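You operate a simulated robot arm through the tools that you are given. There is no shell and no other tool.

You run a simulated robot arm. Do the job below in one go: nothing can be reset, and whatever is moved stays where it is left.

Task
Save DIVE 215 onto the yellow data stick through the white port.
Fine: set the file dial, switch the port on, press save once, wait for the end; leave the stick in and the port on.

Only the result counts: the job must be done as asked and must still hold three seconds after the hand-in. Knocking over, shifting, dropping, spilling or breaking anything else fails it.

Robot
A 7-joint arm with a two-finger parallel gripper, fixed in place. Base frame: the origin is on the floor under the middle of its stand, x ahead of it, y to its left, z up; the work surface is at about z = 90. Units: cm, degrees, N and s.
With the tool pointing down near the work surface it reaches from about 24 to 68 cm from the base axis. Its first joint turns from -66.0 to 66.0 degrees. Payload 2.4 kg.
The TCP is the grasp point between the finger pads, 3 cm short of the fingertips. In the tool frame z runs along the fingers and y along their closing line. The gripper opens to 9.4 cm. The fingers are 2.8 cm wide and 1 cm thick; the gripper's body (5 by 9.6 cm) begins 5.5 cm behind the TCP.
Orientation is told as [roll, pitch, yaw] about the base's x, y, z axes, in that order, counted from this pose: with the fingers straight down and closing along the base's y, the tool's x points along the base's -x, its y along +y and its z along -z.

Tools
- The arm moves only by the tool apply_moves. Its argument "series" is a list of rows, each an object of numbers (a shift or turn left out is 0, a gripper value left out holds the last): "x", "y", "z": the shift along the base's x, y, z in units of 20 mm (1.0 is 20 mm); "rx", "ry", "rz": the turn, a rotation vector about the base's x, y, z in units of 8 degrees (1.0 is 8 degrees); "grip": the gripper command, from -1 (shut) to 1 (fully open), values between in proportion. In form: [{"x": .., "y": .., "z": .., "rx": .., "ry": .., "rz": .., "grip": ..}, ...]. A call has 1 to 20 rows; each row shifts and turns the commanded pose from where the row before left it. A call with a number of a shift or a turn outside -1 to 1 is refused whole. Each row takes 0.2 s and may step no farther than 5 cm and 8.6 degrees from the row before; otherwise, or with a gripper value out of range, the whole call is refused. A pose out of reach is approached as far as the arm can. The call stops where the force on the tool passes 90 N (or 10 N more than at its start, if that is more) or the arm is blocked; 0.2 s more then pass. Each finger travels about 15.3 cm/s and halts on what it meets, pressing with about 33 N; the grip force reading is that of the motor and also rises with nothing between the fingers. The clock runs only during rows and for 0.2 s after the last one: add rows that do not move to give the fingers time. It gives the time, the measured TCP pose, the force on the tool (base axes), the opening and the grip force at its end, in the units of the frame above (readings bear some noise), with the torque about the TCP (base axes, N m) and any sound that the robot's microphone picked up.
- Cameras (640 x 400 px; columns grow to the right, rows downward): "scene" is fixed at [4.33, 46.66, 145.14]; the picture's right is [-0.73, -0.68, 0.00], its down [-0.34, 0.37, -0.86] and it looks along [0.59, -0.63, -0.51] (base axes); focal length 312 px, centre (320, 200). "wrist" rides on the gripper at [7.6, 1.4, -10.2] in the tool frame; the picture's right is [-0.18, 0.98, 0.00], its down [-0.75, -0.14, -0.64] and it looks along [-0.63, -0.12, 0.77] (tool axes); focal length 243 px, centre (320, 200). There is no depth. A picture from a camera that has moved, and an enlarged one, comes with that camera's place and axes in the base frame and with its lens. The place of the scene camera against the robot may be out by one fixed shift of up to 1.2 cm in any direction.
- get_image(camera): a new picture of that camera. It takes no simulated time.
- enlarge(camera, box): a new picture of the part [left, top, right, bottom] of that camera's present view, enlarged. It takes no simulated time.
- hand_in(): hands the job in; it is judged then, once.

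Places have to be worked out from the pictures, the camera data and where the tool is seen. Open the gripper and draw the arm clear of the work before you hand the job in, unless the task says otherwise.

The tools are called after "Call:" as name(argument=value, ...) on one line, values as JSON. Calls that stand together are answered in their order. apply_moves: Moves the arm, as the interface text tells. Its arguments: {"type":"object","properties":{"series":{"type":"array"}},"required":["series"]} The other tools are called the same way: get_image (camera) takes a picture; enlarge (camera, box) takes an enlarged picture of a part of a camera's view; hand_in () hands the job in.

At the start:

```text
time_s: 0.0
ee_pos: [38.12, -8.35, 129.31]
tcp_rot: [0.0, -0.1, -0.1]
wrist_force: [0.1, -0.5, -0.4]
ft_torque: [-0.01, 0.0, 0.01]
finger_gap: 9.4
grasp_force: 0.0
```

scene: 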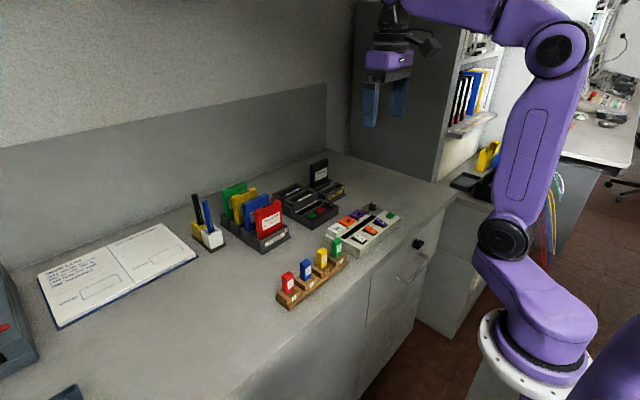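
wrist: 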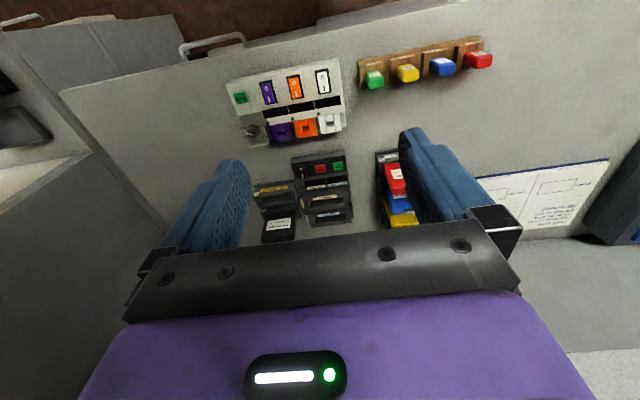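

I'll start by enlarging the areas of interest in both cameras to identify the devices.

Call:
enlarge(camera="scene", box=[310, 190, 420, 260])

Call:
enlarge(camera="scene", box=[180, 150, 360, 260])

Call:
enlarge(camera="scene", box=[260, 230, 360, 310])

Call:
enlarge(camera="wrist", box=[220, 50, 360, 150])

Call:
enlarge(camera="wrist", box=[240, 140, 440, 250])

Call:
enlarge(camera="scene", box=[30, 215, 210, 335])

```text
5.71 times, centred on (365, 225) of scene
camera zoom: at [4.33, 46.66, 145.14], right [-0.73, -0.68, 0.0], down [-0.34, 0.37, -0.86], along [0.59, -0.63, -0.51], focal length 1784 px, centre (63, 57)
```

zoom: 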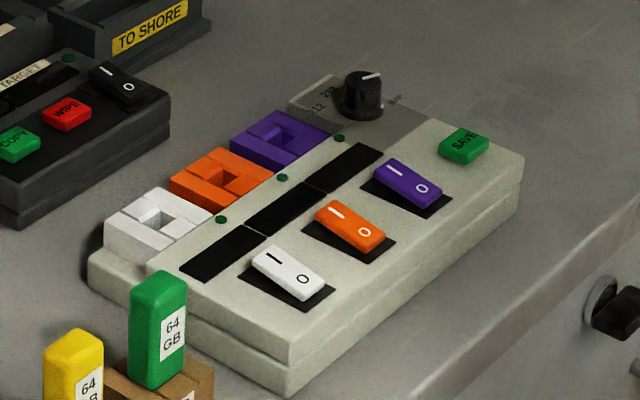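

```text
3.56 times, centred on (270, 205) of scene
camera zoom: at [4.33, 46.66, 145.14], right [-0.73, -0.68, 0.0], down [-0.34, 0.37, -0.86], along [0.59, -0.63, -0.51], focal length 1110 px, centre (498, 182)
```

zoom: 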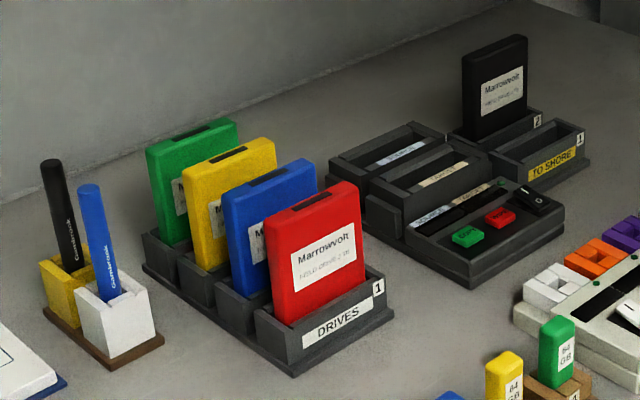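

```text
5.00 times, centred on (310, 270) of scene
camera zoom: at [4.33, 46.66, 145.14], right [-0.73, -0.68, 0.0], down [-0.34, 0.37, -0.86], along [0.59, -0.63, -0.51], focal length 1560 px, centre (370, -150)
```

zoom: 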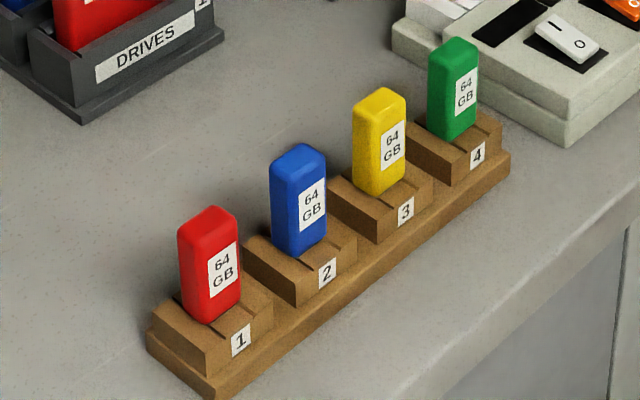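

```text
4.00 times, centred on (290, 100) of wrist
camera zoom: at [30.35, -6.9, 139.47], right [0.18, 0.98, 0.0], down [0.75, -0.14, 0.64], along [0.63, -0.12, -0.77], focal length 970 px, centre (440, 600)
```

zoom: 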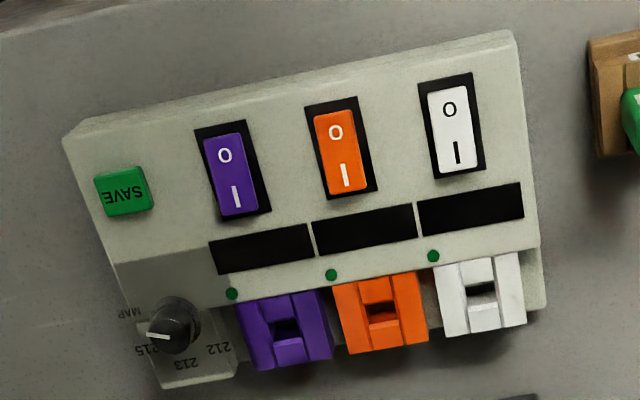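

```text
3.20 times, centred on (340, 195) of wrist
camera zoom: at [30.35, -6.9, 139.47], right [0.18, 0.98, 0.0], down [0.75, -0.14, 0.64], along [0.63, -0.12, -0.77], focal length 776 px, centre (256, 216)
```

zoom: 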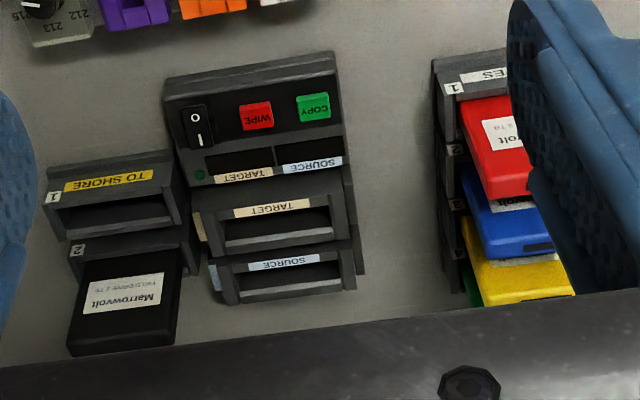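

```text
3.33 times, centred on (120, 275) of scene
camera zoom: at [4.33, 46.66, 145.14], right [-0.73, -0.68, 0.0], down [-0.34, 0.37, -0.86], along [0.59, -0.63, -0.51], focal length 1040 px, centre (987, -50)
```

zoom: 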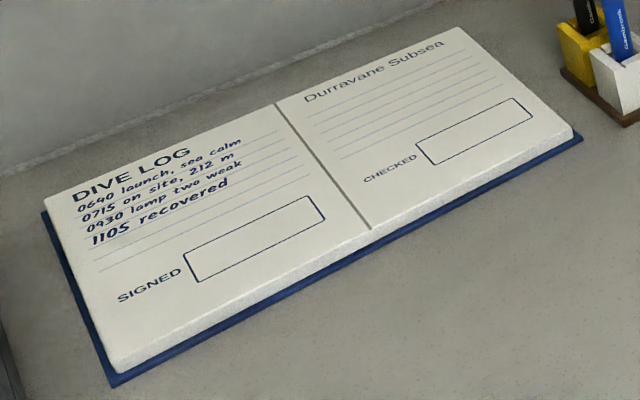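

The hub has white, orange and purple ports with switches, a dial (212/213/215/MAP) and a SAVE button. It sits at about x 36–50, y −25…−8. The yellow stick stands in slot 3 of the wooden rack near x≈41, y≈5. I'll bring the wrist camera closer to read the dial and port geometry.

Call:
apply_moves(series=[{"x": -0.4, "y": -0.2, "z": -0.9}, {"x": -0.4, "y": -0.2, "z": -0.9}, {"x": -0.4, "y": -0.2, "z": -0.9}, {"x": -0.4, "y": -0.2, "z": -0.9}, {"x": -0.4, "y": -0.2, "z": -0.9}, {"x": -0.4, "y": -0.2, "z": -0.9}, {"x": -0.4, "y": -0.2, "z": -0.9}, {"x": -0.4, "y": -0.2, "z": -0.9}, {}, {}])

Call:
get_image(camera="wrist")

Call:
get_image(camera="scene")

```text
time_s: 2.2
ee_pos: [31.44, -11.68, 114.88]
tcp_rot: [0.0, 0.1, 0.0]
wrist_force: [0.2, 0.2, 0.7]
ft_torque: [0.03, -0.05, 0.04]
finger_gap: 9.39
grasp_force: 0.0
```

```text
taken
camera wrist: at [23.96, -10.17, 125.02], right [0.18, 0.98, 0.0], down [0.75, -0.14, 0.64], along [0.63, -0.12, -0.77], focal length 243 px, centre (320, 200)
```

wrist: 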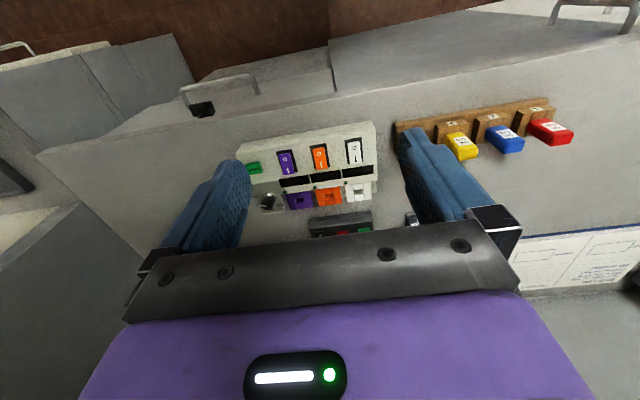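

```text
taken
```

scene: 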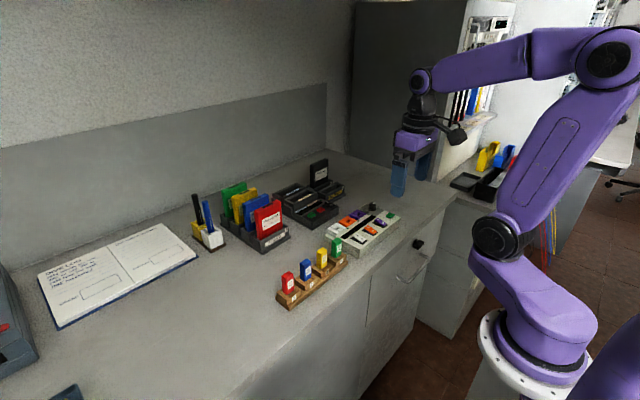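

The hub is now between the fingers in the wrist view. I'll zoom in on the hub and dial to see detail.

Call:
enlarge(camera="wrist", box=[235, 120, 385, 215])

Call:
enlarge(camera="wrist", box=[245, 180, 305, 217])

Call:
enlarge(camera="scene", box=[350, 195, 400, 226])

Call:
enlarge(camera="scene", box=[320, 210, 360, 240])

Call:
enlarge(camera="wrist", box=[390, 90, 590, 180])

```text
4.21 times, centred on (310, 168) of wrist
camera zoom: at [23.96, -10.17, 125.02], right [0.18, 0.98, 0.0], down [0.75, -0.14, 0.64], along [0.63, -0.12, -0.77], focal length 1022 px, centre (362, 337)
```

zoom: 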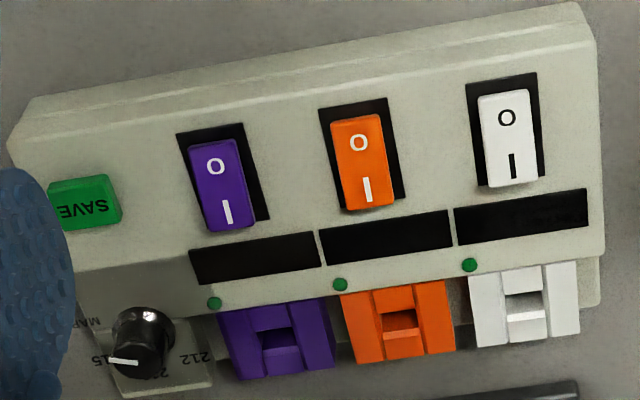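

```text
10.67 times, centred on (275, 198) of wrist
camera zoom: at [23.96, -10.17, 125.02], right [0.18, 0.98, 0.0], down [0.75, -0.14, 0.64], along [0.63, -0.12, -0.77], focal length 2588 px, centre (800, 216)
```

zoom: 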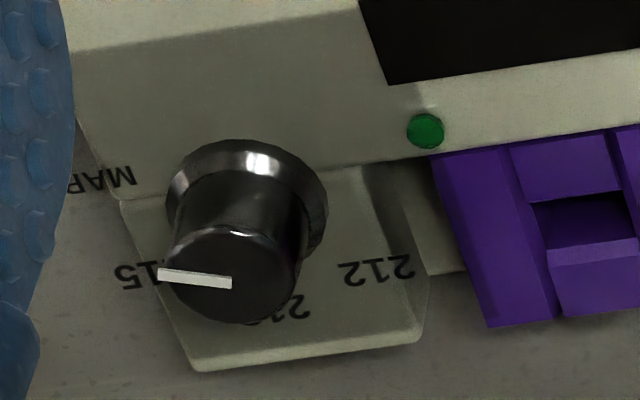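

```text
12.80 times, centred on (375, 210) of scene
camera zoom: at [4.33, 46.66, 145.14], right [-0.73, -0.68, 0.0], down [-0.34, 0.37, -0.86], along [0.59, -0.63, -0.51], focal length 3995 px, centre (-384, 66)
```

zoom: 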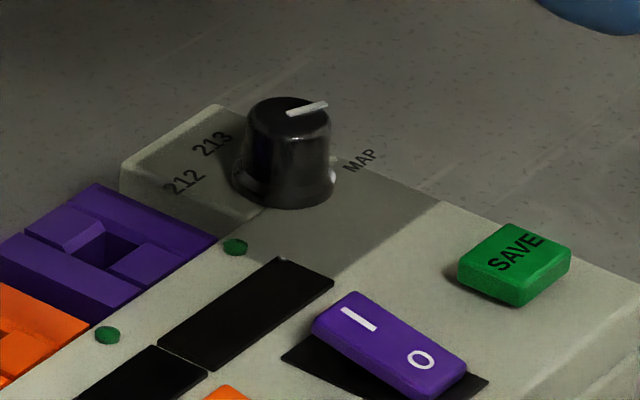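

```text
13.33 times, centred on (340, 225) of scene
camera zoom: at [4.33, 46.66, 145.14], right [-0.73, -0.68, 0.0], down [-0.34, 0.37, -0.86], along [0.59, -0.63, -0.51], focal length 4161 px, centre (53, -133)
```

zoom: 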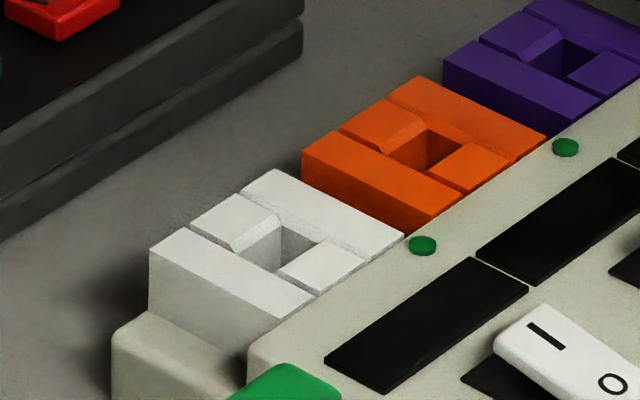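

```text
3.20 times, centred on (490, 135) of wrist
camera zoom: at [23.96, -10.17, 125.02], right [0.18, 0.98, 0.0], down [0.75, -0.14, 0.64], along [0.63, -0.12, -0.77], focal length 776 px, centre (-224, 408)
```

zoom: 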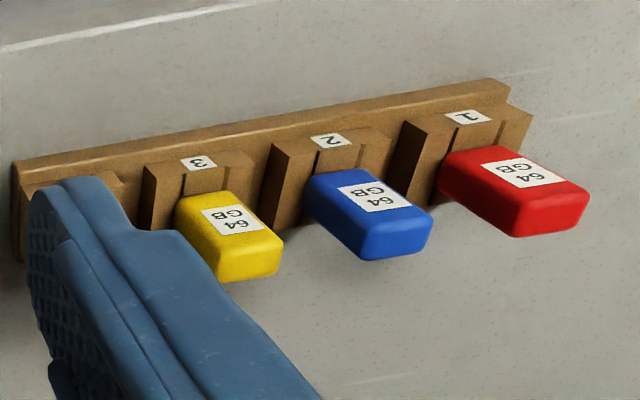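

Triangulating between the two wrist views, the white port hole is at about (48.9, −8.5, 94), the dial knob at about (47.3, −23), and SAVE at about (41.5, −23.5). The pointer appears to be at MAP rather than 215. I'll move above the dial for a more vertical view.

Call:
apply_moves(series=[{"x": 0.66, "y": -0.58, "z": -0.4}, {"x": 0.66, "y": -0.58, "z": -0.4}, {"x": 0.66, "y": -0.58, "z": -0.4}, {"x": 0.66, "y": -0.58, "z": -0.4}, {"x": 0.66, "y": -0.58, "z": -0.4}, {"x": 0.66, "y": -0.58, "z": -0.4}, {"x": 0.66, "y": -0.58, "z": -0.4}, {"x": 0.66, "y": -0.58, "z": -0.4}, {}, {}])

Call:
get_image(camera="wrist")

Call:
enlarge(camera="wrist", box=[240, 90, 400, 190])

```text
time_s: 4.4
ee_pos: [42.13, -21.03, 108.4]
tcp_rot: [0.0, 0.0, -0.1]
wrist_force: [0.0, 0.1, -0.1]
ft_torque: [0.02, 0.01, 0.01]
finger_gap: 9.4
grasp_force: 0.1
```

```text
taken
camera wrist: at [34.5, -19.57, 118.64], right [0.18, 0.98, 0.0], down [0.75, -0.14, 0.64], along [0.63, -0.12, -0.77], focal length 243 px, centre (320, 200)
```

wrist: 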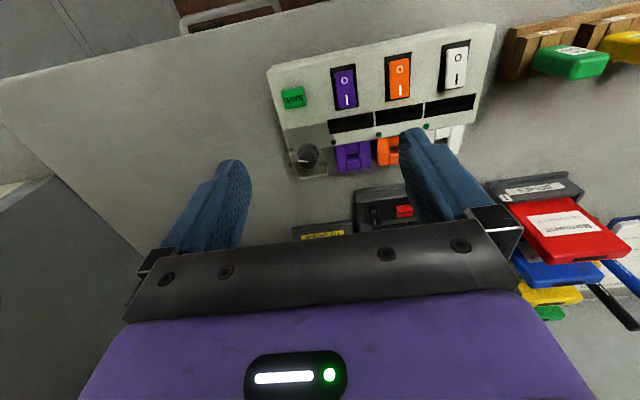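

```text
4.00 times, centred on (320, 140) of wrist
camera zoom: at [34.5, -19.57, 118.64], right [0.18, 0.98, 0.0], down [0.75, -0.14, 0.64], along [0.63, -0.12, -0.77], focal length 970 px, centre (320, 440)
```

zoom: 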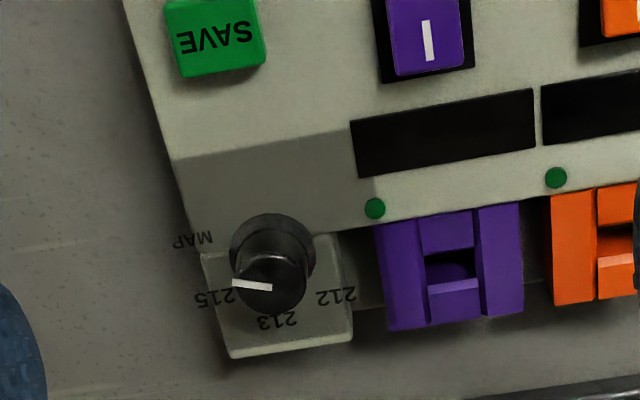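

The pointer clearly sits at MAP, and 215 is one position away, about +50° counter-clockwise seen from above. The knob is at about (48.0, −23.5, top 95.3), the panel top at z≈93.5, and SAVE at about (41.5, −23.5). Next I'll look at the white port from close up.

Call:
apply_moves(series=[{"y": 0.9}, {"y": 0.9}, {"y": 0.9}, {"y": 0.9}, {"y": 0.9}, {"y": 0.9}, {"y": 0.9}, {"y": 0.7}, {}, {}])

Call:
get_image(camera="wrist")

Call:
enlarge(camera="wrist", box=[270, 100, 370, 165])

Call:
enlarge(camera="wrist", box=[240, 50, 400, 150])

```text
time_s: 6.6
ee_pos: [42.24, -6.59, 108.39]
tcp_rot: [0.0, 0.0, 0.0]
wrist_force: [-0.1, -0.5, -0.4]
ft_torque: [0.01, -0.02, 0.0]
finger_gap: 9.41
grasp_force: 0.0
```

```text
taken
camera wrist: at [34.49, -5.28, 118.63], right [0.18, 0.98, 0.0], down [0.75, -0.14, 0.64], along [0.63, -0.12, -0.77], focal length 243 px, centre (320, 200)
```

wrist: 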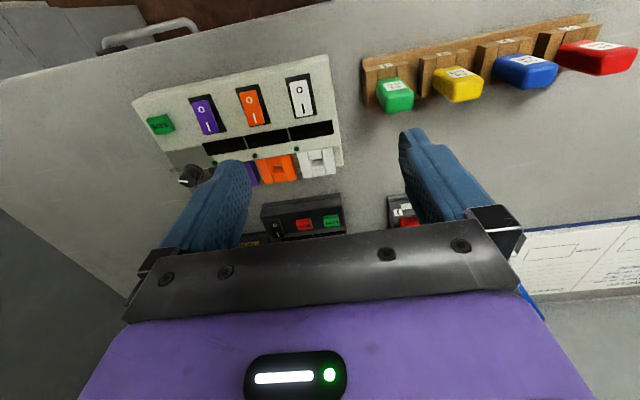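

```text
6.15 times, centred on (320, 132) of wrist
camera zoom: at [34.49, -5.28, 118.63], right [0.18, 0.98, 0.0], down [0.75, -0.14, 0.64], along [0.63, -0.12, -0.77], focal length 1493 px, centre (320, 615)
```

zoom: 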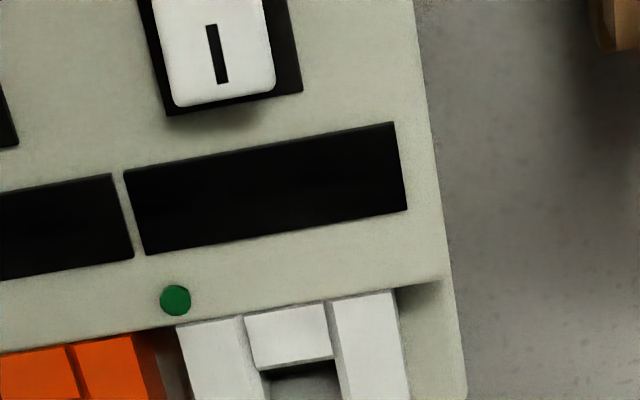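

```text
4.00 times, centred on (320, 100) of wrist
camera zoom: at [34.49, -5.28, 118.63], right [0.18, 0.98, 0.0], down [0.75, -0.14, 0.64], along [0.63, -0.12, -0.77], focal length 970 px, centre (320, 600)
```

zoom: 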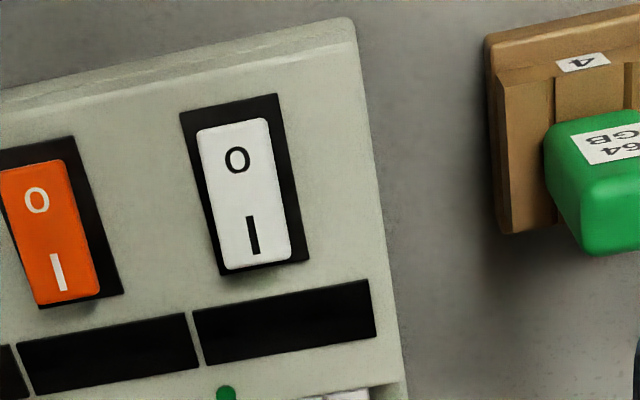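

The white port lies at about pixel (317,162). I'll enlarge there and on the sticks.

Call:
enlarge(camera="wrist", box=[285, 140, 349, 180])

Call:
enlarge(camera="wrist", box=[355, 40, 515, 140])

Call:
enlarge(camera="scene", box=[300, 235, 350, 285])

```text
10.00 times, centred on (317, 160) of wrist
camera zoom: at [34.49, -5.28, 118.63], right [0.18, 0.98, 0.0], down [0.75, -0.14, 0.64], along [0.63, -0.12, -0.77], focal length 2426 px, centre (350, 600)
```

zoom: 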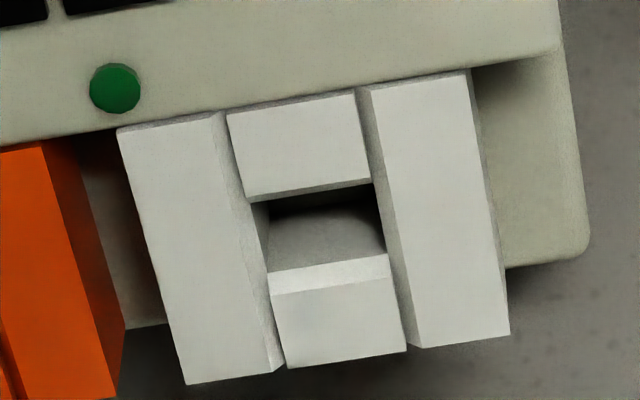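

```text
4.00 times, centred on (435, 90) of wrist
camera zoom: at [34.49, -5.28, 118.63], right [0.18, 0.98, 0.0], down [0.75, -0.14, 0.64], along [0.63, -0.12, -0.77], focal length 970 px, centre (-140, 640)
```

zoom: 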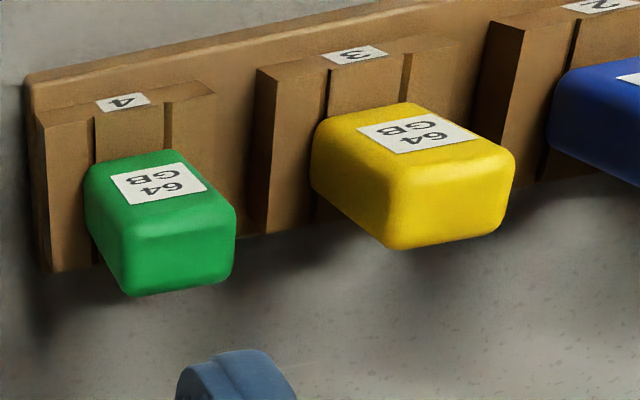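

```text
8.00 times, centred on (325, 260) of scene
camera zoom: at [4.33, 46.66, 145.14], right [-0.73, -0.68, 0.0], down [-0.34, 0.37, -0.86], along [0.59, -0.63, -0.51], focal length 2497 px, centre (280, -280)
```

zoom: 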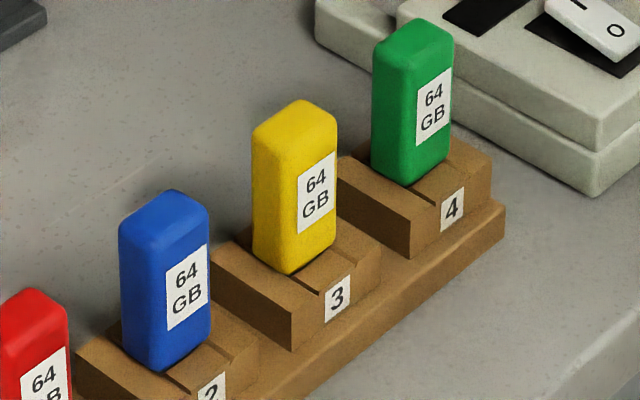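

The port hole is about 1.4 (y) × 1.1 (x) cm, centred near (48.98, −8.4). The holder slots have the same layout, so the stick needs only translation. Next is a closer view of the yellow stick.

Call:
apply_moves(series=[{"x": -0.41, "y": 0.83}, {"x": -0.41, "y": 0.83}, {"x": -0.41, "y": 0.83}, {"x": -0.41, "y": 0.83}, {"x": -0.41, "y": 0.83}, {"x": -0.41, "y": 0.83}, {"x": -0.41, "y": 0.83}, {}, {}])

Call:
get_image(camera="wrist")

Call:
enlarge(camera="wrist", box=[260, 90, 388, 170])

```text
time_s: 8.6
ee_pos: [36.4, 4.87, 108.35]
tcp_rot: [0.0, -0.1, -0.1]
wrist_force: [0.1, 0.1, 0.3]
ft_torque: [-0.04, 0.01, 0.01]
finger_gap: 9.42
grasp_force: 0.1
```

```text
taken
camera wrist: at [28.84, 6.26, 118.62], right [0.18, 0.98, 0.0], down [0.75, -0.14, 0.64], along [0.63, -0.12, -0.77], focal length 243 px, centre (320, 200)
```

wrist: 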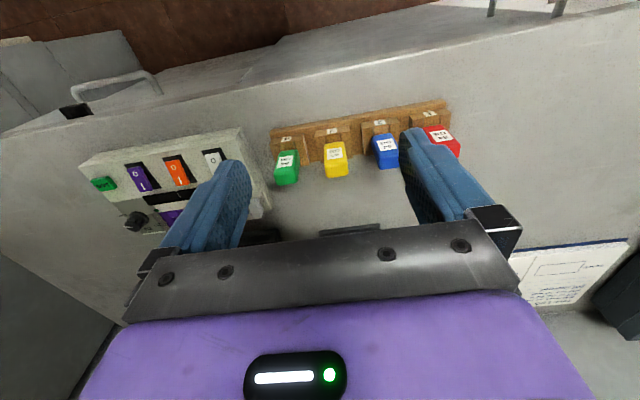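

```text
5.00 times, centred on (324, 130) of wrist
camera zoom: at [28.84, 6.26, 118.62], right [0.18, 0.98, 0.0], down [0.75, -0.14, 0.64], along [0.63, -0.12, -0.77], focal length 1213 px, centre (300, 550)
```

zoom: 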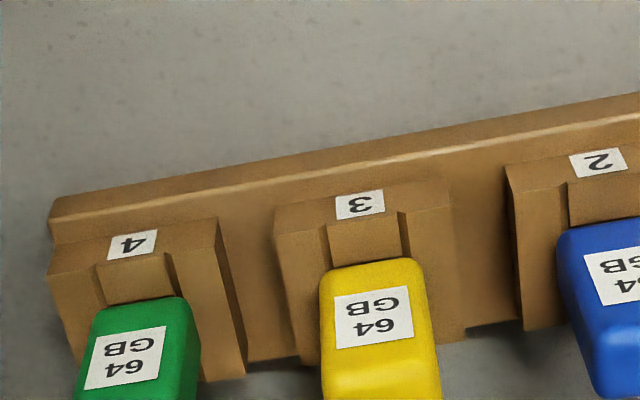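

The view is cut off at the bottom, so I'll enlarge a bit lower to see the stick tops.

Call:
enlarge(camera="wrist", box=[296, 125, 376, 185])

Call:
enlarge(camera="scene", box=[305, 240, 345, 275])

```text
6.67 times, centred on (336, 155) of wrist
camera zoom: at [28.84, 6.26, 118.62], right [0.18, 0.98, 0.0], down [0.75, -0.14, 0.64], along [0.63, -0.12, -0.77], focal length 1618 px, centre (213, 500)
```

zoom: 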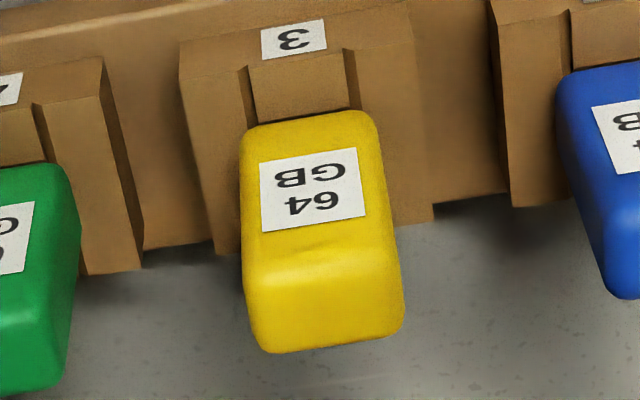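

```text
11.43 times, centred on (325, 258) of scene
camera zoom: at [4.33, 46.66, 145.14], right [-0.73, -0.68, 0.0], down [-0.34, 0.37, -0.86], along [0.59, -0.63, -0.51], focal length 3567 px, centre (263, -457)
```

zoom: 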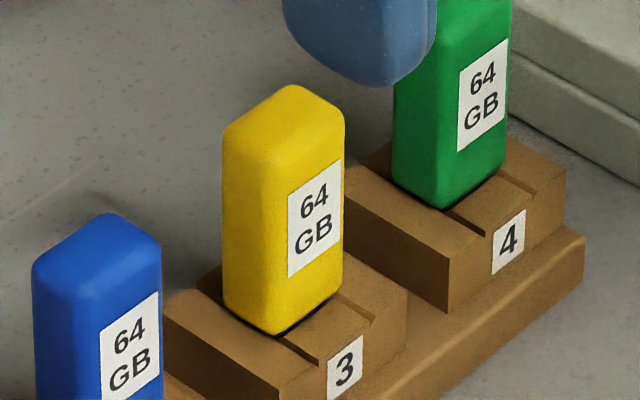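

Triangulation puts the yellow stick at about (42.45, 5.5), z 92.5–97.7, with the holder and hub both aligned to the base axes. To pin x precisely I'll take near-vertical views of the stick and then the port.

Call:
apply_moves(series=[{"x": 0.875}, {"x": 0.875}, {"x": 0.875}, {"x": 0.875}, {"x": 0.875}, {"x": 0.875}, {}, {}])

Call:
get_image(camera="wrist")

Call:
enlarge(camera="wrist", box=[260, 0, 388, 80])

```text
time_s: 10.4
ee_pos: [47.02, 4.86, 108.4]
tcp_rot: [0.0, 0.0, 0.0]
wrist_force: [0.0, -0.7, 0.2]
ft_torque: [0.0, -0.02, 0.01]
finger_gap: 9.39
grasp_force: 0.0
```

```text
taken
camera wrist: at [39.31, 6.32, 118.6], right [0.18, 0.98, 0.0], down [0.75, -0.14, 0.64], along [0.63, -0.12, -0.77], focal length 243 px, centre (320, 200)
```

wrist: 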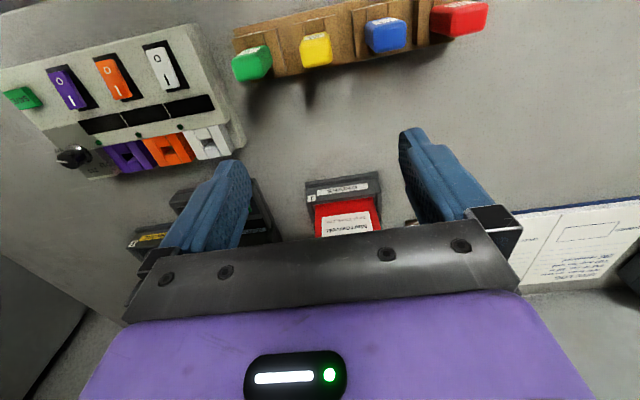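

```text
5.00 times, centred on (324, 40) of wrist
camera zoom: at [39.31, 6.32, 118.6], right [0.18, 0.98, 0.0], down [0.75, -0.14, 0.64], along [0.63, -0.12, -0.77], focal length 1213 px, centre (300, 1000)
```

zoom: 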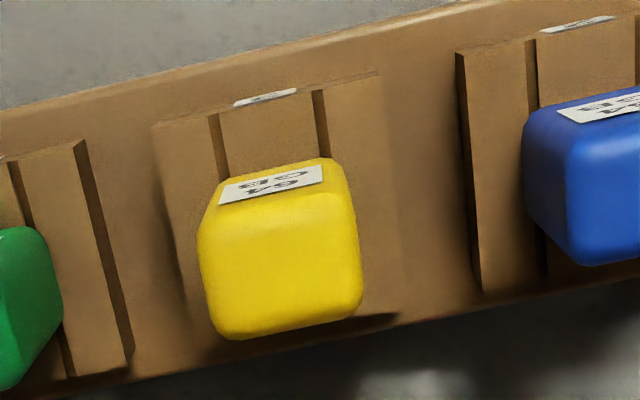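

A near-vertical view confirms the stick centre at about (42.42, 5.48). Now the same kind of view over the white port.

Call:
apply_moves(series=[{"x": 0.42, "y": -0.866}, {"x": 0.42, "y": -0.866}, {"x": 0.42, "y": -0.866}, {"x": 0.42, "y": -0.866}, {"x": 0.42, "y": -0.866}, {"x": 0.42, "y": -0.866}, {"x": 0.42, "y": -0.866}, {"x": 0.42, "y": -0.866}, {}, {}])

Call:
get_image(camera="wrist")

Call:
enlarge(camera="wrist", box=[280, 20, 360, 70])

Call:
enlarge(camera="wrist", box=[180, 0, 372, 120])

```text
time_s: 12.6
ee_pos: [53.76, -9.08, 108.44]
tcp_rot: [0.0, -0.1, 0.0]
wrist_force: [0.0, 0.7, -0.2]
ft_torque: [0.0, -0.03, 0.0]
finger_gap: 9.4
grasp_force: 0.0
```

```text
taken
camera wrist: at [46.07, -7.56, 118.7], right [0.18, 0.98, 0.0], down [0.75, -0.14, 0.64], along [0.63, -0.12, -0.77], focal length 243 px, centre (320, 200)
```

wrist: 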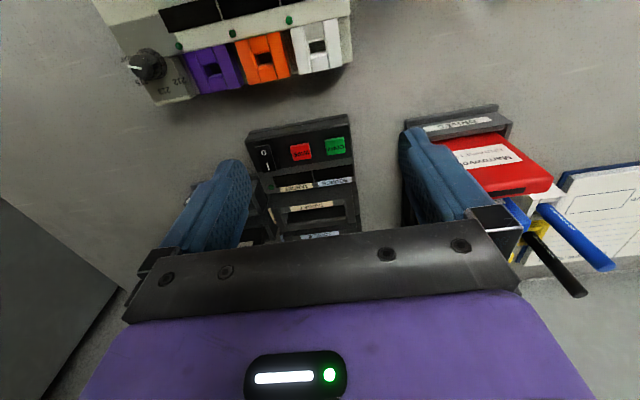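

```text
8.00 times, centred on (320, 45) of wrist
camera zoom: at [46.07, -7.56, 118.7], right [0.18, 0.98, 0.0], down [0.75, -0.14, 0.64], along [0.63, -0.12, -0.77], focal length 1941 px, centre (320, 1440)
```

zoom: 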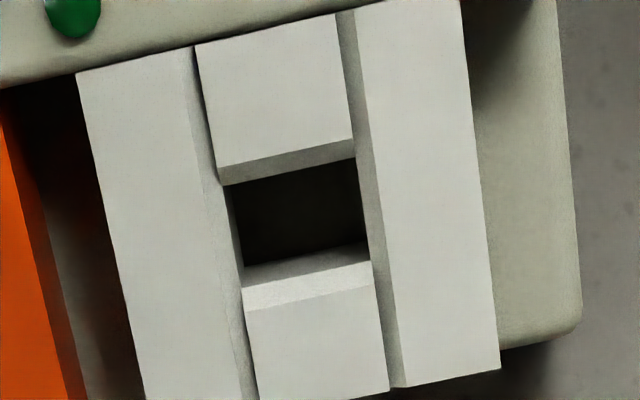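

```text
3.33 times, centred on (276, 60) of wrist
camera zoom: at [46.07, -7.56, 118.7], right [0.18, 0.98, 0.0], down [0.75, -0.14, 0.64], along [0.63, -0.12, -0.77], focal length 809 px, centre (467, 667)
```

zoom: 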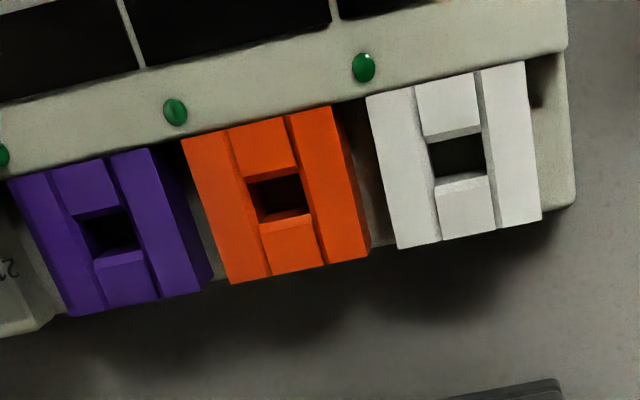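

The hole centre solves to about (49.36, −8.43), top z≈93.6, so the displacement from stick to port is about (+6.95, −13.9). I'll move above the yellow stick and narrow the gripper to about 4 cm.

Call:
apply_moves(series=[{"x": -0.709, "y": 0.91, "grip": -0.15}, {"x": -0.709, "y": 0.91}, {"x": -0.709, "y": 0.91}, {"x": -0.709, "y": 0.91}, {"x": -0.709, "y": 0.91}, {"x": -0.709, "y": 0.91}, {"x": -0.709, "y": 0.91}, {"x": -0.709, "y": 0.91}, {}, {}])

Call:
get_image(camera="wrist")

Call:
get_image(camera="scene")

```text
time_s: 14.8
ee_pos: [42.32, 5.47, 108.42]
tcp_rot: [0.0, 0.0, -0.1]
wrist_force: [-0.3, 0.6, 0.3]
ft_torque: [-0.02, -0.03, 0.0]
finger_gap: 4.0
grasp_force: 0.1
```

```text
taken
camera wrist: at [34.69, 6.94, 118.62], right [0.18, 0.98, 0.0], down [0.75, -0.14, 0.64], along [0.63, -0.12, -0.77], focal length 243 px, centre (320, 200)
```

wrist: 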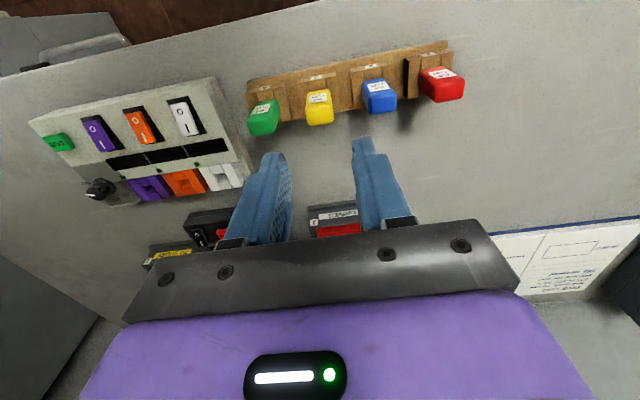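

```text
taken
```

scene: 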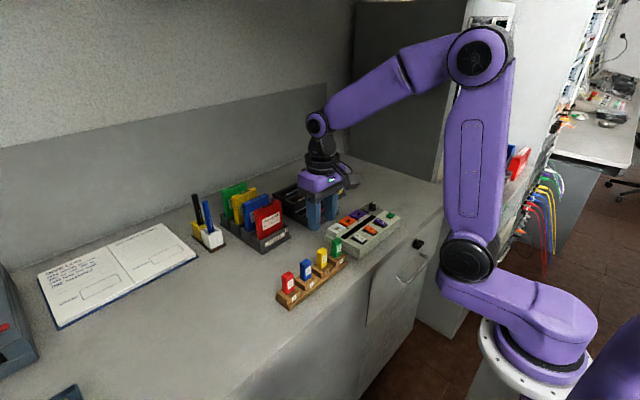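

Fingers are 4 cm apart directly above the yellow stick, and the projection agrees in the scene view. I'll descend until the fingertips are at the top of the stick and check alignment.

Call:
apply_moves(series=[{"x": 0.04, "z": -0.7}, {"z": -0.7}, {"z": -0.7}, {"z": -0.7}, {"z": -0.6}, {"z": -0.5}, {}, {}])

Call:
get_image(camera="wrist")

Call:
enlarge(camera="wrist", box=[240, 100, 400, 200])

Call:
enlarge(camera="scene", box=[280, 210, 370, 290])

```text
time_s: 16.6
ee_pos: [42.4, 5.4, 100.63]
tcp_rot: [0.0, 0.0, 0.0]
wrist_force: [0.1, 0.9, -0.7]
ft_torque: [-0.01, 0.0, 0.02]
finger_gap: 4.0
grasp_force: 0.1
```

```text
taken
camera wrist: at [34.76, 6.98, 110.77], right [0.18, 0.98, 0.0], down [0.75, -0.14, 0.64], along [0.63, -0.12, -0.77], focal length 243 px, centre (320, 200)
```

wrist: 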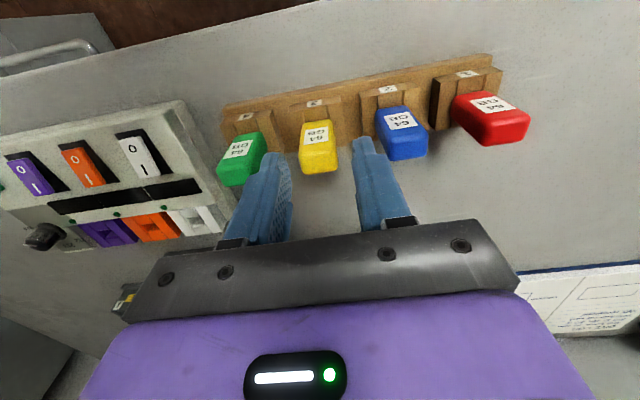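

```text
4.00 times, centred on (320, 150) of wrist
camera zoom: at [34.76, 6.98, 110.77], right [0.18, 0.98, 0.0], down [0.75, -0.14, 0.64], along [0.63, -0.12, -0.77], focal length 970 px, centre (320, 400)
```

zoom: 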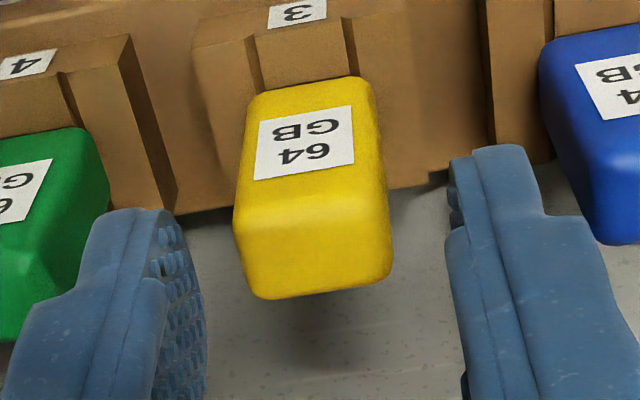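

```text
5.00 times, centred on (325, 250) of scene
camera zoom: at [4.33, 46.66, 145.14], right [-0.73, -0.68, 0.0], down [-0.34, 0.37, -0.86], along [0.59, -0.63, -0.51], focal length 1560 px, centre (295, -50)
```

zoom: 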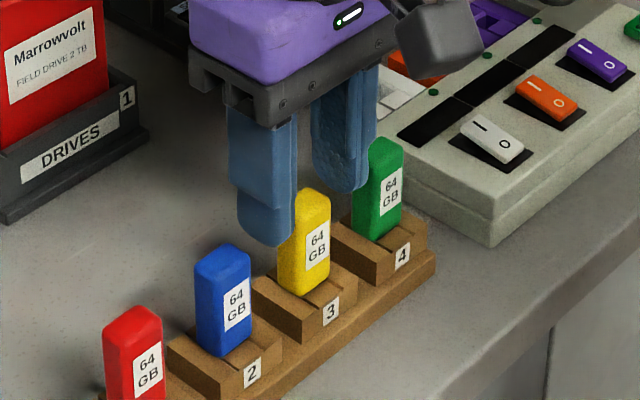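

The stick is centred between the fingers (stick about (42.44, 5.50)). I'll lower 3.2 cm so the fingertips flank the body, then check forces before closing.

Call:
apply_moves(series=[{"y": 0.02, "z": -0.4}, {"z": -0.4}, {"z": -0.4}, {"z": -0.4}, {}, {}])

Call:
enlarge(camera="wrist", box=[240, 100, 400, 200])

Call:
enlarge(camera="scene", box=[280, 210, 370, 290])

```text
time_s: 18.0
ee_pos: [42.37, 5.44, 97.36]
tcp_rot: [0.0, 0.0, 0.0]
wrist_force: [0.5, -0.5, 0.9]
ft_torque: [0.01, -0.03, 0.01]
finger_gap: 4.01
grasp_force: 0.1
```

```text
4.00 times, centred on (320, 150) of wrist
camera zoom: at [34.71, 6.92, 107.65], right [0.18, 0.98, 0.0], down [0.75, -0.14, 0.64], along [0.63, -0.12, -0.77], focal length 970 px, centre (320, 400)
```

zoom: 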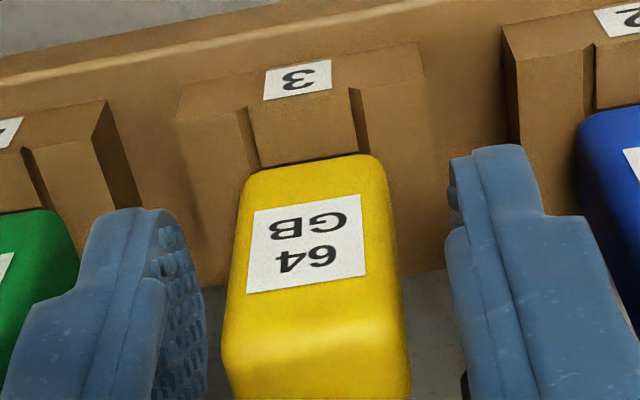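

```text
5.00 times, centred on (325, 250) of scene
camera zoom: at [4.33, 46.66, 145.14], right [-0.73, -0.68, 0.0], down [-0.34, 0.37, -0.86], along [0.59, -0.63, -0.51], focal length 1560 px, centre (295, -50)
```

zoom: 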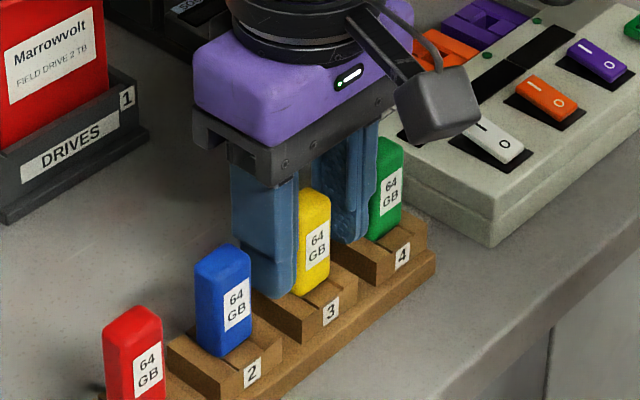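

Clearances are even on both sides and nothing is touching. Closing the gripper on the stick.

Call:
apply_moves(series=[{"grip": -0.4}, {"grip": -0.5}, {"grip": -0.55}, {"grip": -1}, {"grip": -1}, {"grip": -1}])

Call:
enlarge(camera="wrist", box=[240, 100, 400, 200])

Call:
enlarge(camera="scene", box=[280, 210, 370, 290])

```text
time_s: 19.4
ee_pos: [42.31, 5.42, 97.38]
tcp_rot: [0.0, 0.0, 0.0]
wrist_force: [0.3, 0.3, -0.1]
ft_torque: [0.02, -0.02, 0.02]
finger_gap: 2.39
grasp_force: 33.0
```

```text
4.00 times, centred on (320, 150) of wrist
camera zoom: at [34.72, 6.93, 107.65], right [0.18, 0.98, 0.0], down [0.75, -0.14, 0.64], along [0.63, -0.12, -0.77], focal length 970 px, centre (320, 400)
```

zoom: 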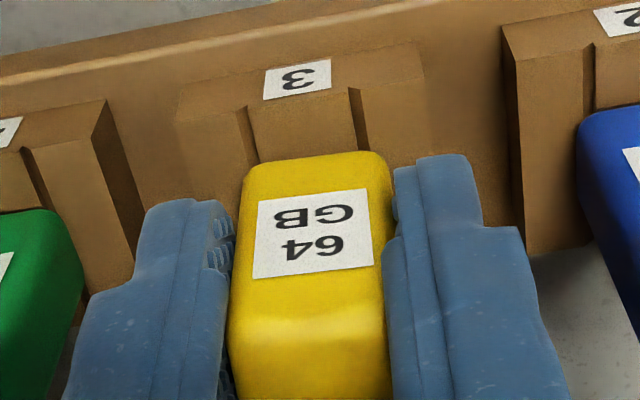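

```text
5.00 times, centred on (325, 250) of scene
camera zoom: at [4.33, 46.66, 145.14], right [-0.73, -0.68, 0.0], down [-0.34, 0.37, -0.86], along [0.59, -0.63, -0.51], focal length 1560 px, centre (295, -50)
```

zoom: 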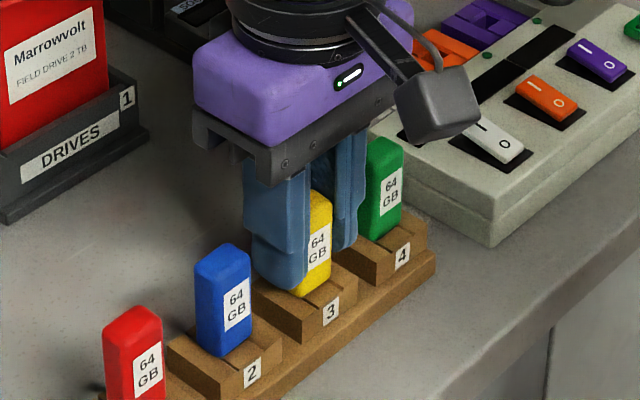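

The stick is held (gap 2.39 cm, 33 N). I'll lift straight up slowly, watching that the holder stays put.

Call:
apply_moves(series=[{"z": 0.2}, {"z": 0.3}, {"z": 0.4}, {"z": 0.4}, {"z": 0.5}, {"z": 0.6}, {"z": 0.6}, {"z": 0.5}, {}, {}])

Call:
get_image(camera="wrist")

Call:
enlarge(camera="scene", box=[280, 200, 370, 280])

```text
time_s: 21.6
ee_pos: [42.44, 5.5, 104.58]
tcp_rot: [0.0, 0.0, 0.0]
wrist_force: [0.9, 0.2, -0.9]
ft_torque: [0.03, 0.0, 0.02]
finger_gap: 2.42
grasp_force: 33.0
```

```text
taken
camera wrist: at [34.78, 7.06, 114.76], right [0.18, 0.98, 0.0], down [0.75, -0.14, 0.64], along [0.63, -0.12, -0.77], focal length 243 px, centre (320, 200)
```

wrist: 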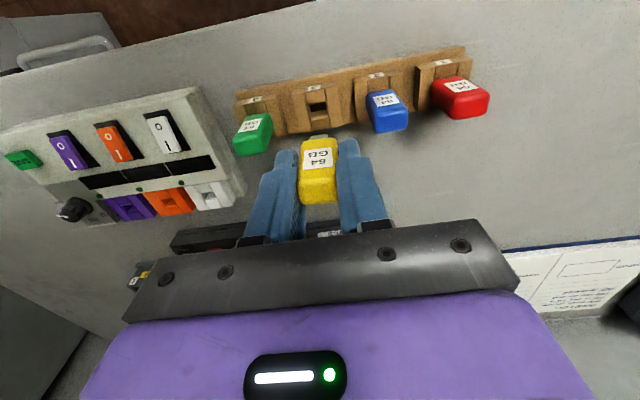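

```text
5.00 times, centred on (325, 240) of scene
camera zoom: at [4.33, 46.66, 145.14], right [-0.73, -0.68, 0.0], down [-0.34, 0.37, -0.86], along [0.59, -0.63, -0.51], focal length 1560 px, centre (295, 0)
```

zoom: 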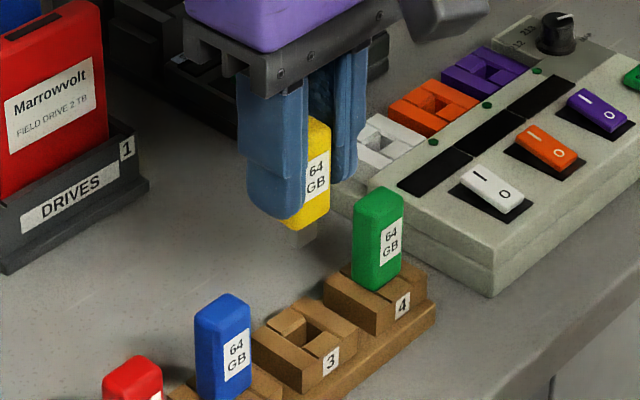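

The stick is out with its grey plug visible, and the holder is unmoved. I'll zoom in on the plug to determine its offset and tilt in the grasp.

Call:
enlarge(camera="wrist", box=[280, 85, 360, 210])

Call:
enlarge(camera="wrist", box=[270, 75, 366, 135])

Call:
enlarge(camera="scene", box=[320, 215, 364, 260])

Call:
enlarge(camera="scene", box=[325, 220, 355, 252])

```text
3.20 times, centred on (320, 148) of wrist
camera zoom: at [34.78, 7.06, 114.76], right [0.18, 0.98, 0.0], down [0.75, -0.14, 0.64], along [0.63, -0.12, -0.77], focal length 776 px, centre (320, 368)
```

zoom: 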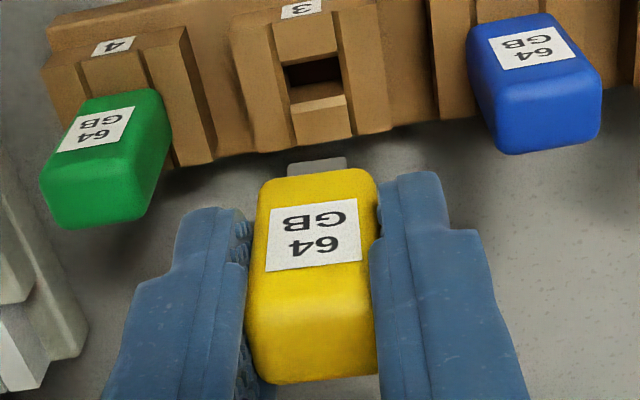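

```text
6.67 times, centred on (318, 105) of wrist
camera zoom: at [34.78, 7.06, 114.76], right [0.18, 0.98, 0.0], down [0.75, -0.14, 0.64], along [0.63, -0.12, -0.77], focal length 1618 px, centre (333, 833)
```

zoom: 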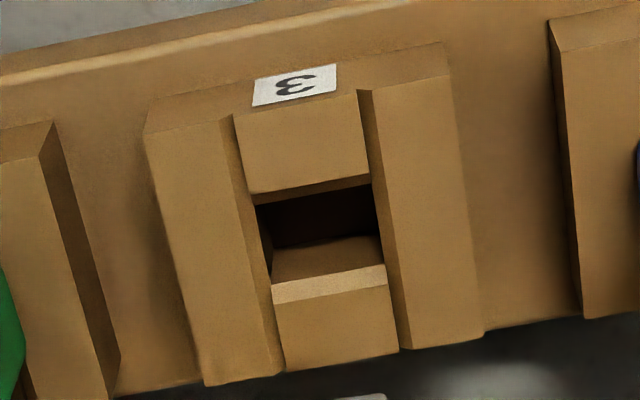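

```text
8.89 times, centred on (342, 238) of scene
camera zoom: at [4.33, 46.66, 145.14], right [-0.73, -0.68, 0.0], down [-0.34, 0.37, -0.86], along [0.59, -0.63, -0.51], focal length 2774 px, centre (124, -133)
```

zoom: 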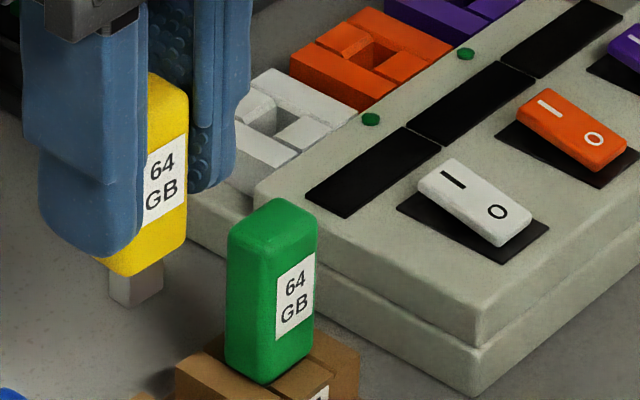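

```text
12.50 times, centred on (340, 236) of scene
camera zoom: at [4.33, 46.66, 145.14], right [-0.73, -0.68, 0.0], down [-0.34, 0.37, -0.86], along [0.59, -0.63, -0.51], focal length 3901 px, centre (70, -250)
```

zoom: 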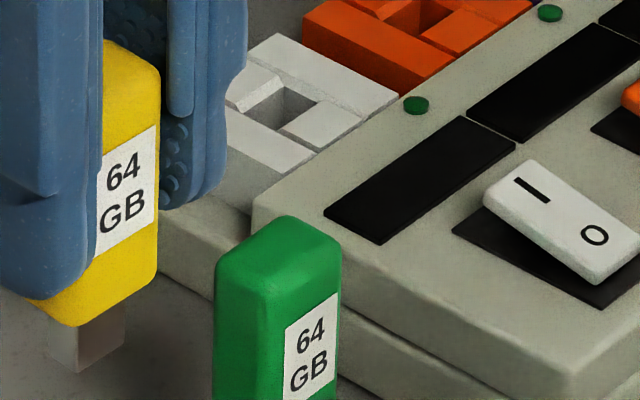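

The plug is straight and centred. To cancel camera bias, I'll take a matching near-vertical view of the now-empty holder slot, raising first for clearance.

Call:
apply_moves(series=[{"z": 0.65}, {"z": 0.65}, {"z": 0.6}, {"x": 0.6}, {"x": 0.6}, {"x": 0.6}, {"x": 0.5}, {}, {}])

Call:
get_image(camera="wrist")

Call:
enlarge(camera="wrist", box=[280, 15, 360, 65])

```text
time_s: 23.6
ee_pos: [47.0, 5.59, 108.31]
tcp_rot: [0.0, -0.1, 0.0]
wrist_force: [0.4, 0.3, -0.1]
ft_torque: [0.03, 0.01, 0.0]
finger_gap: 2.36
grasp_force: 33.0
```

```text
taken
camera wrist: at [39.34, 6.98, 118.52], right [0.18, 0.98, 0.0], down [0.75, -0.14, 0.64], along [0.63, -0.12, -0.77], focal length 243 px, centre (320, 200)
```

wrist: 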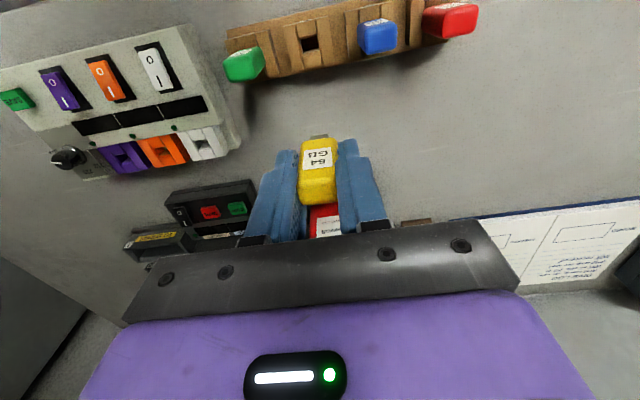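

```text
8.00 times, centred on (320, 40) of wrist
camera zoom: at [39.34, 6.98, 118.52], right [0.18, 0.98, 0.0], down [0.75, -0.14, 0.64], along [0.63, -0.12, -0.77], focal length 1941 px, centre (320, 1480)
```

zoom: 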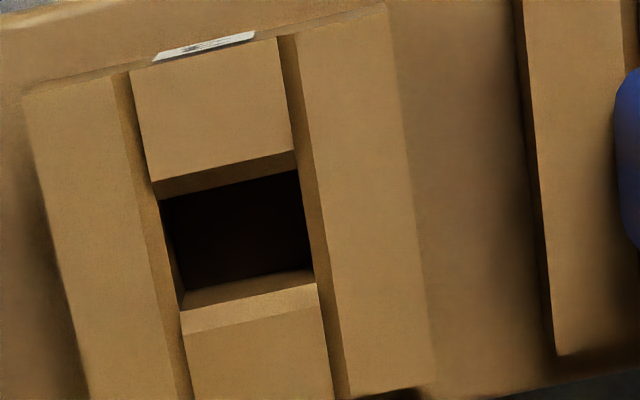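

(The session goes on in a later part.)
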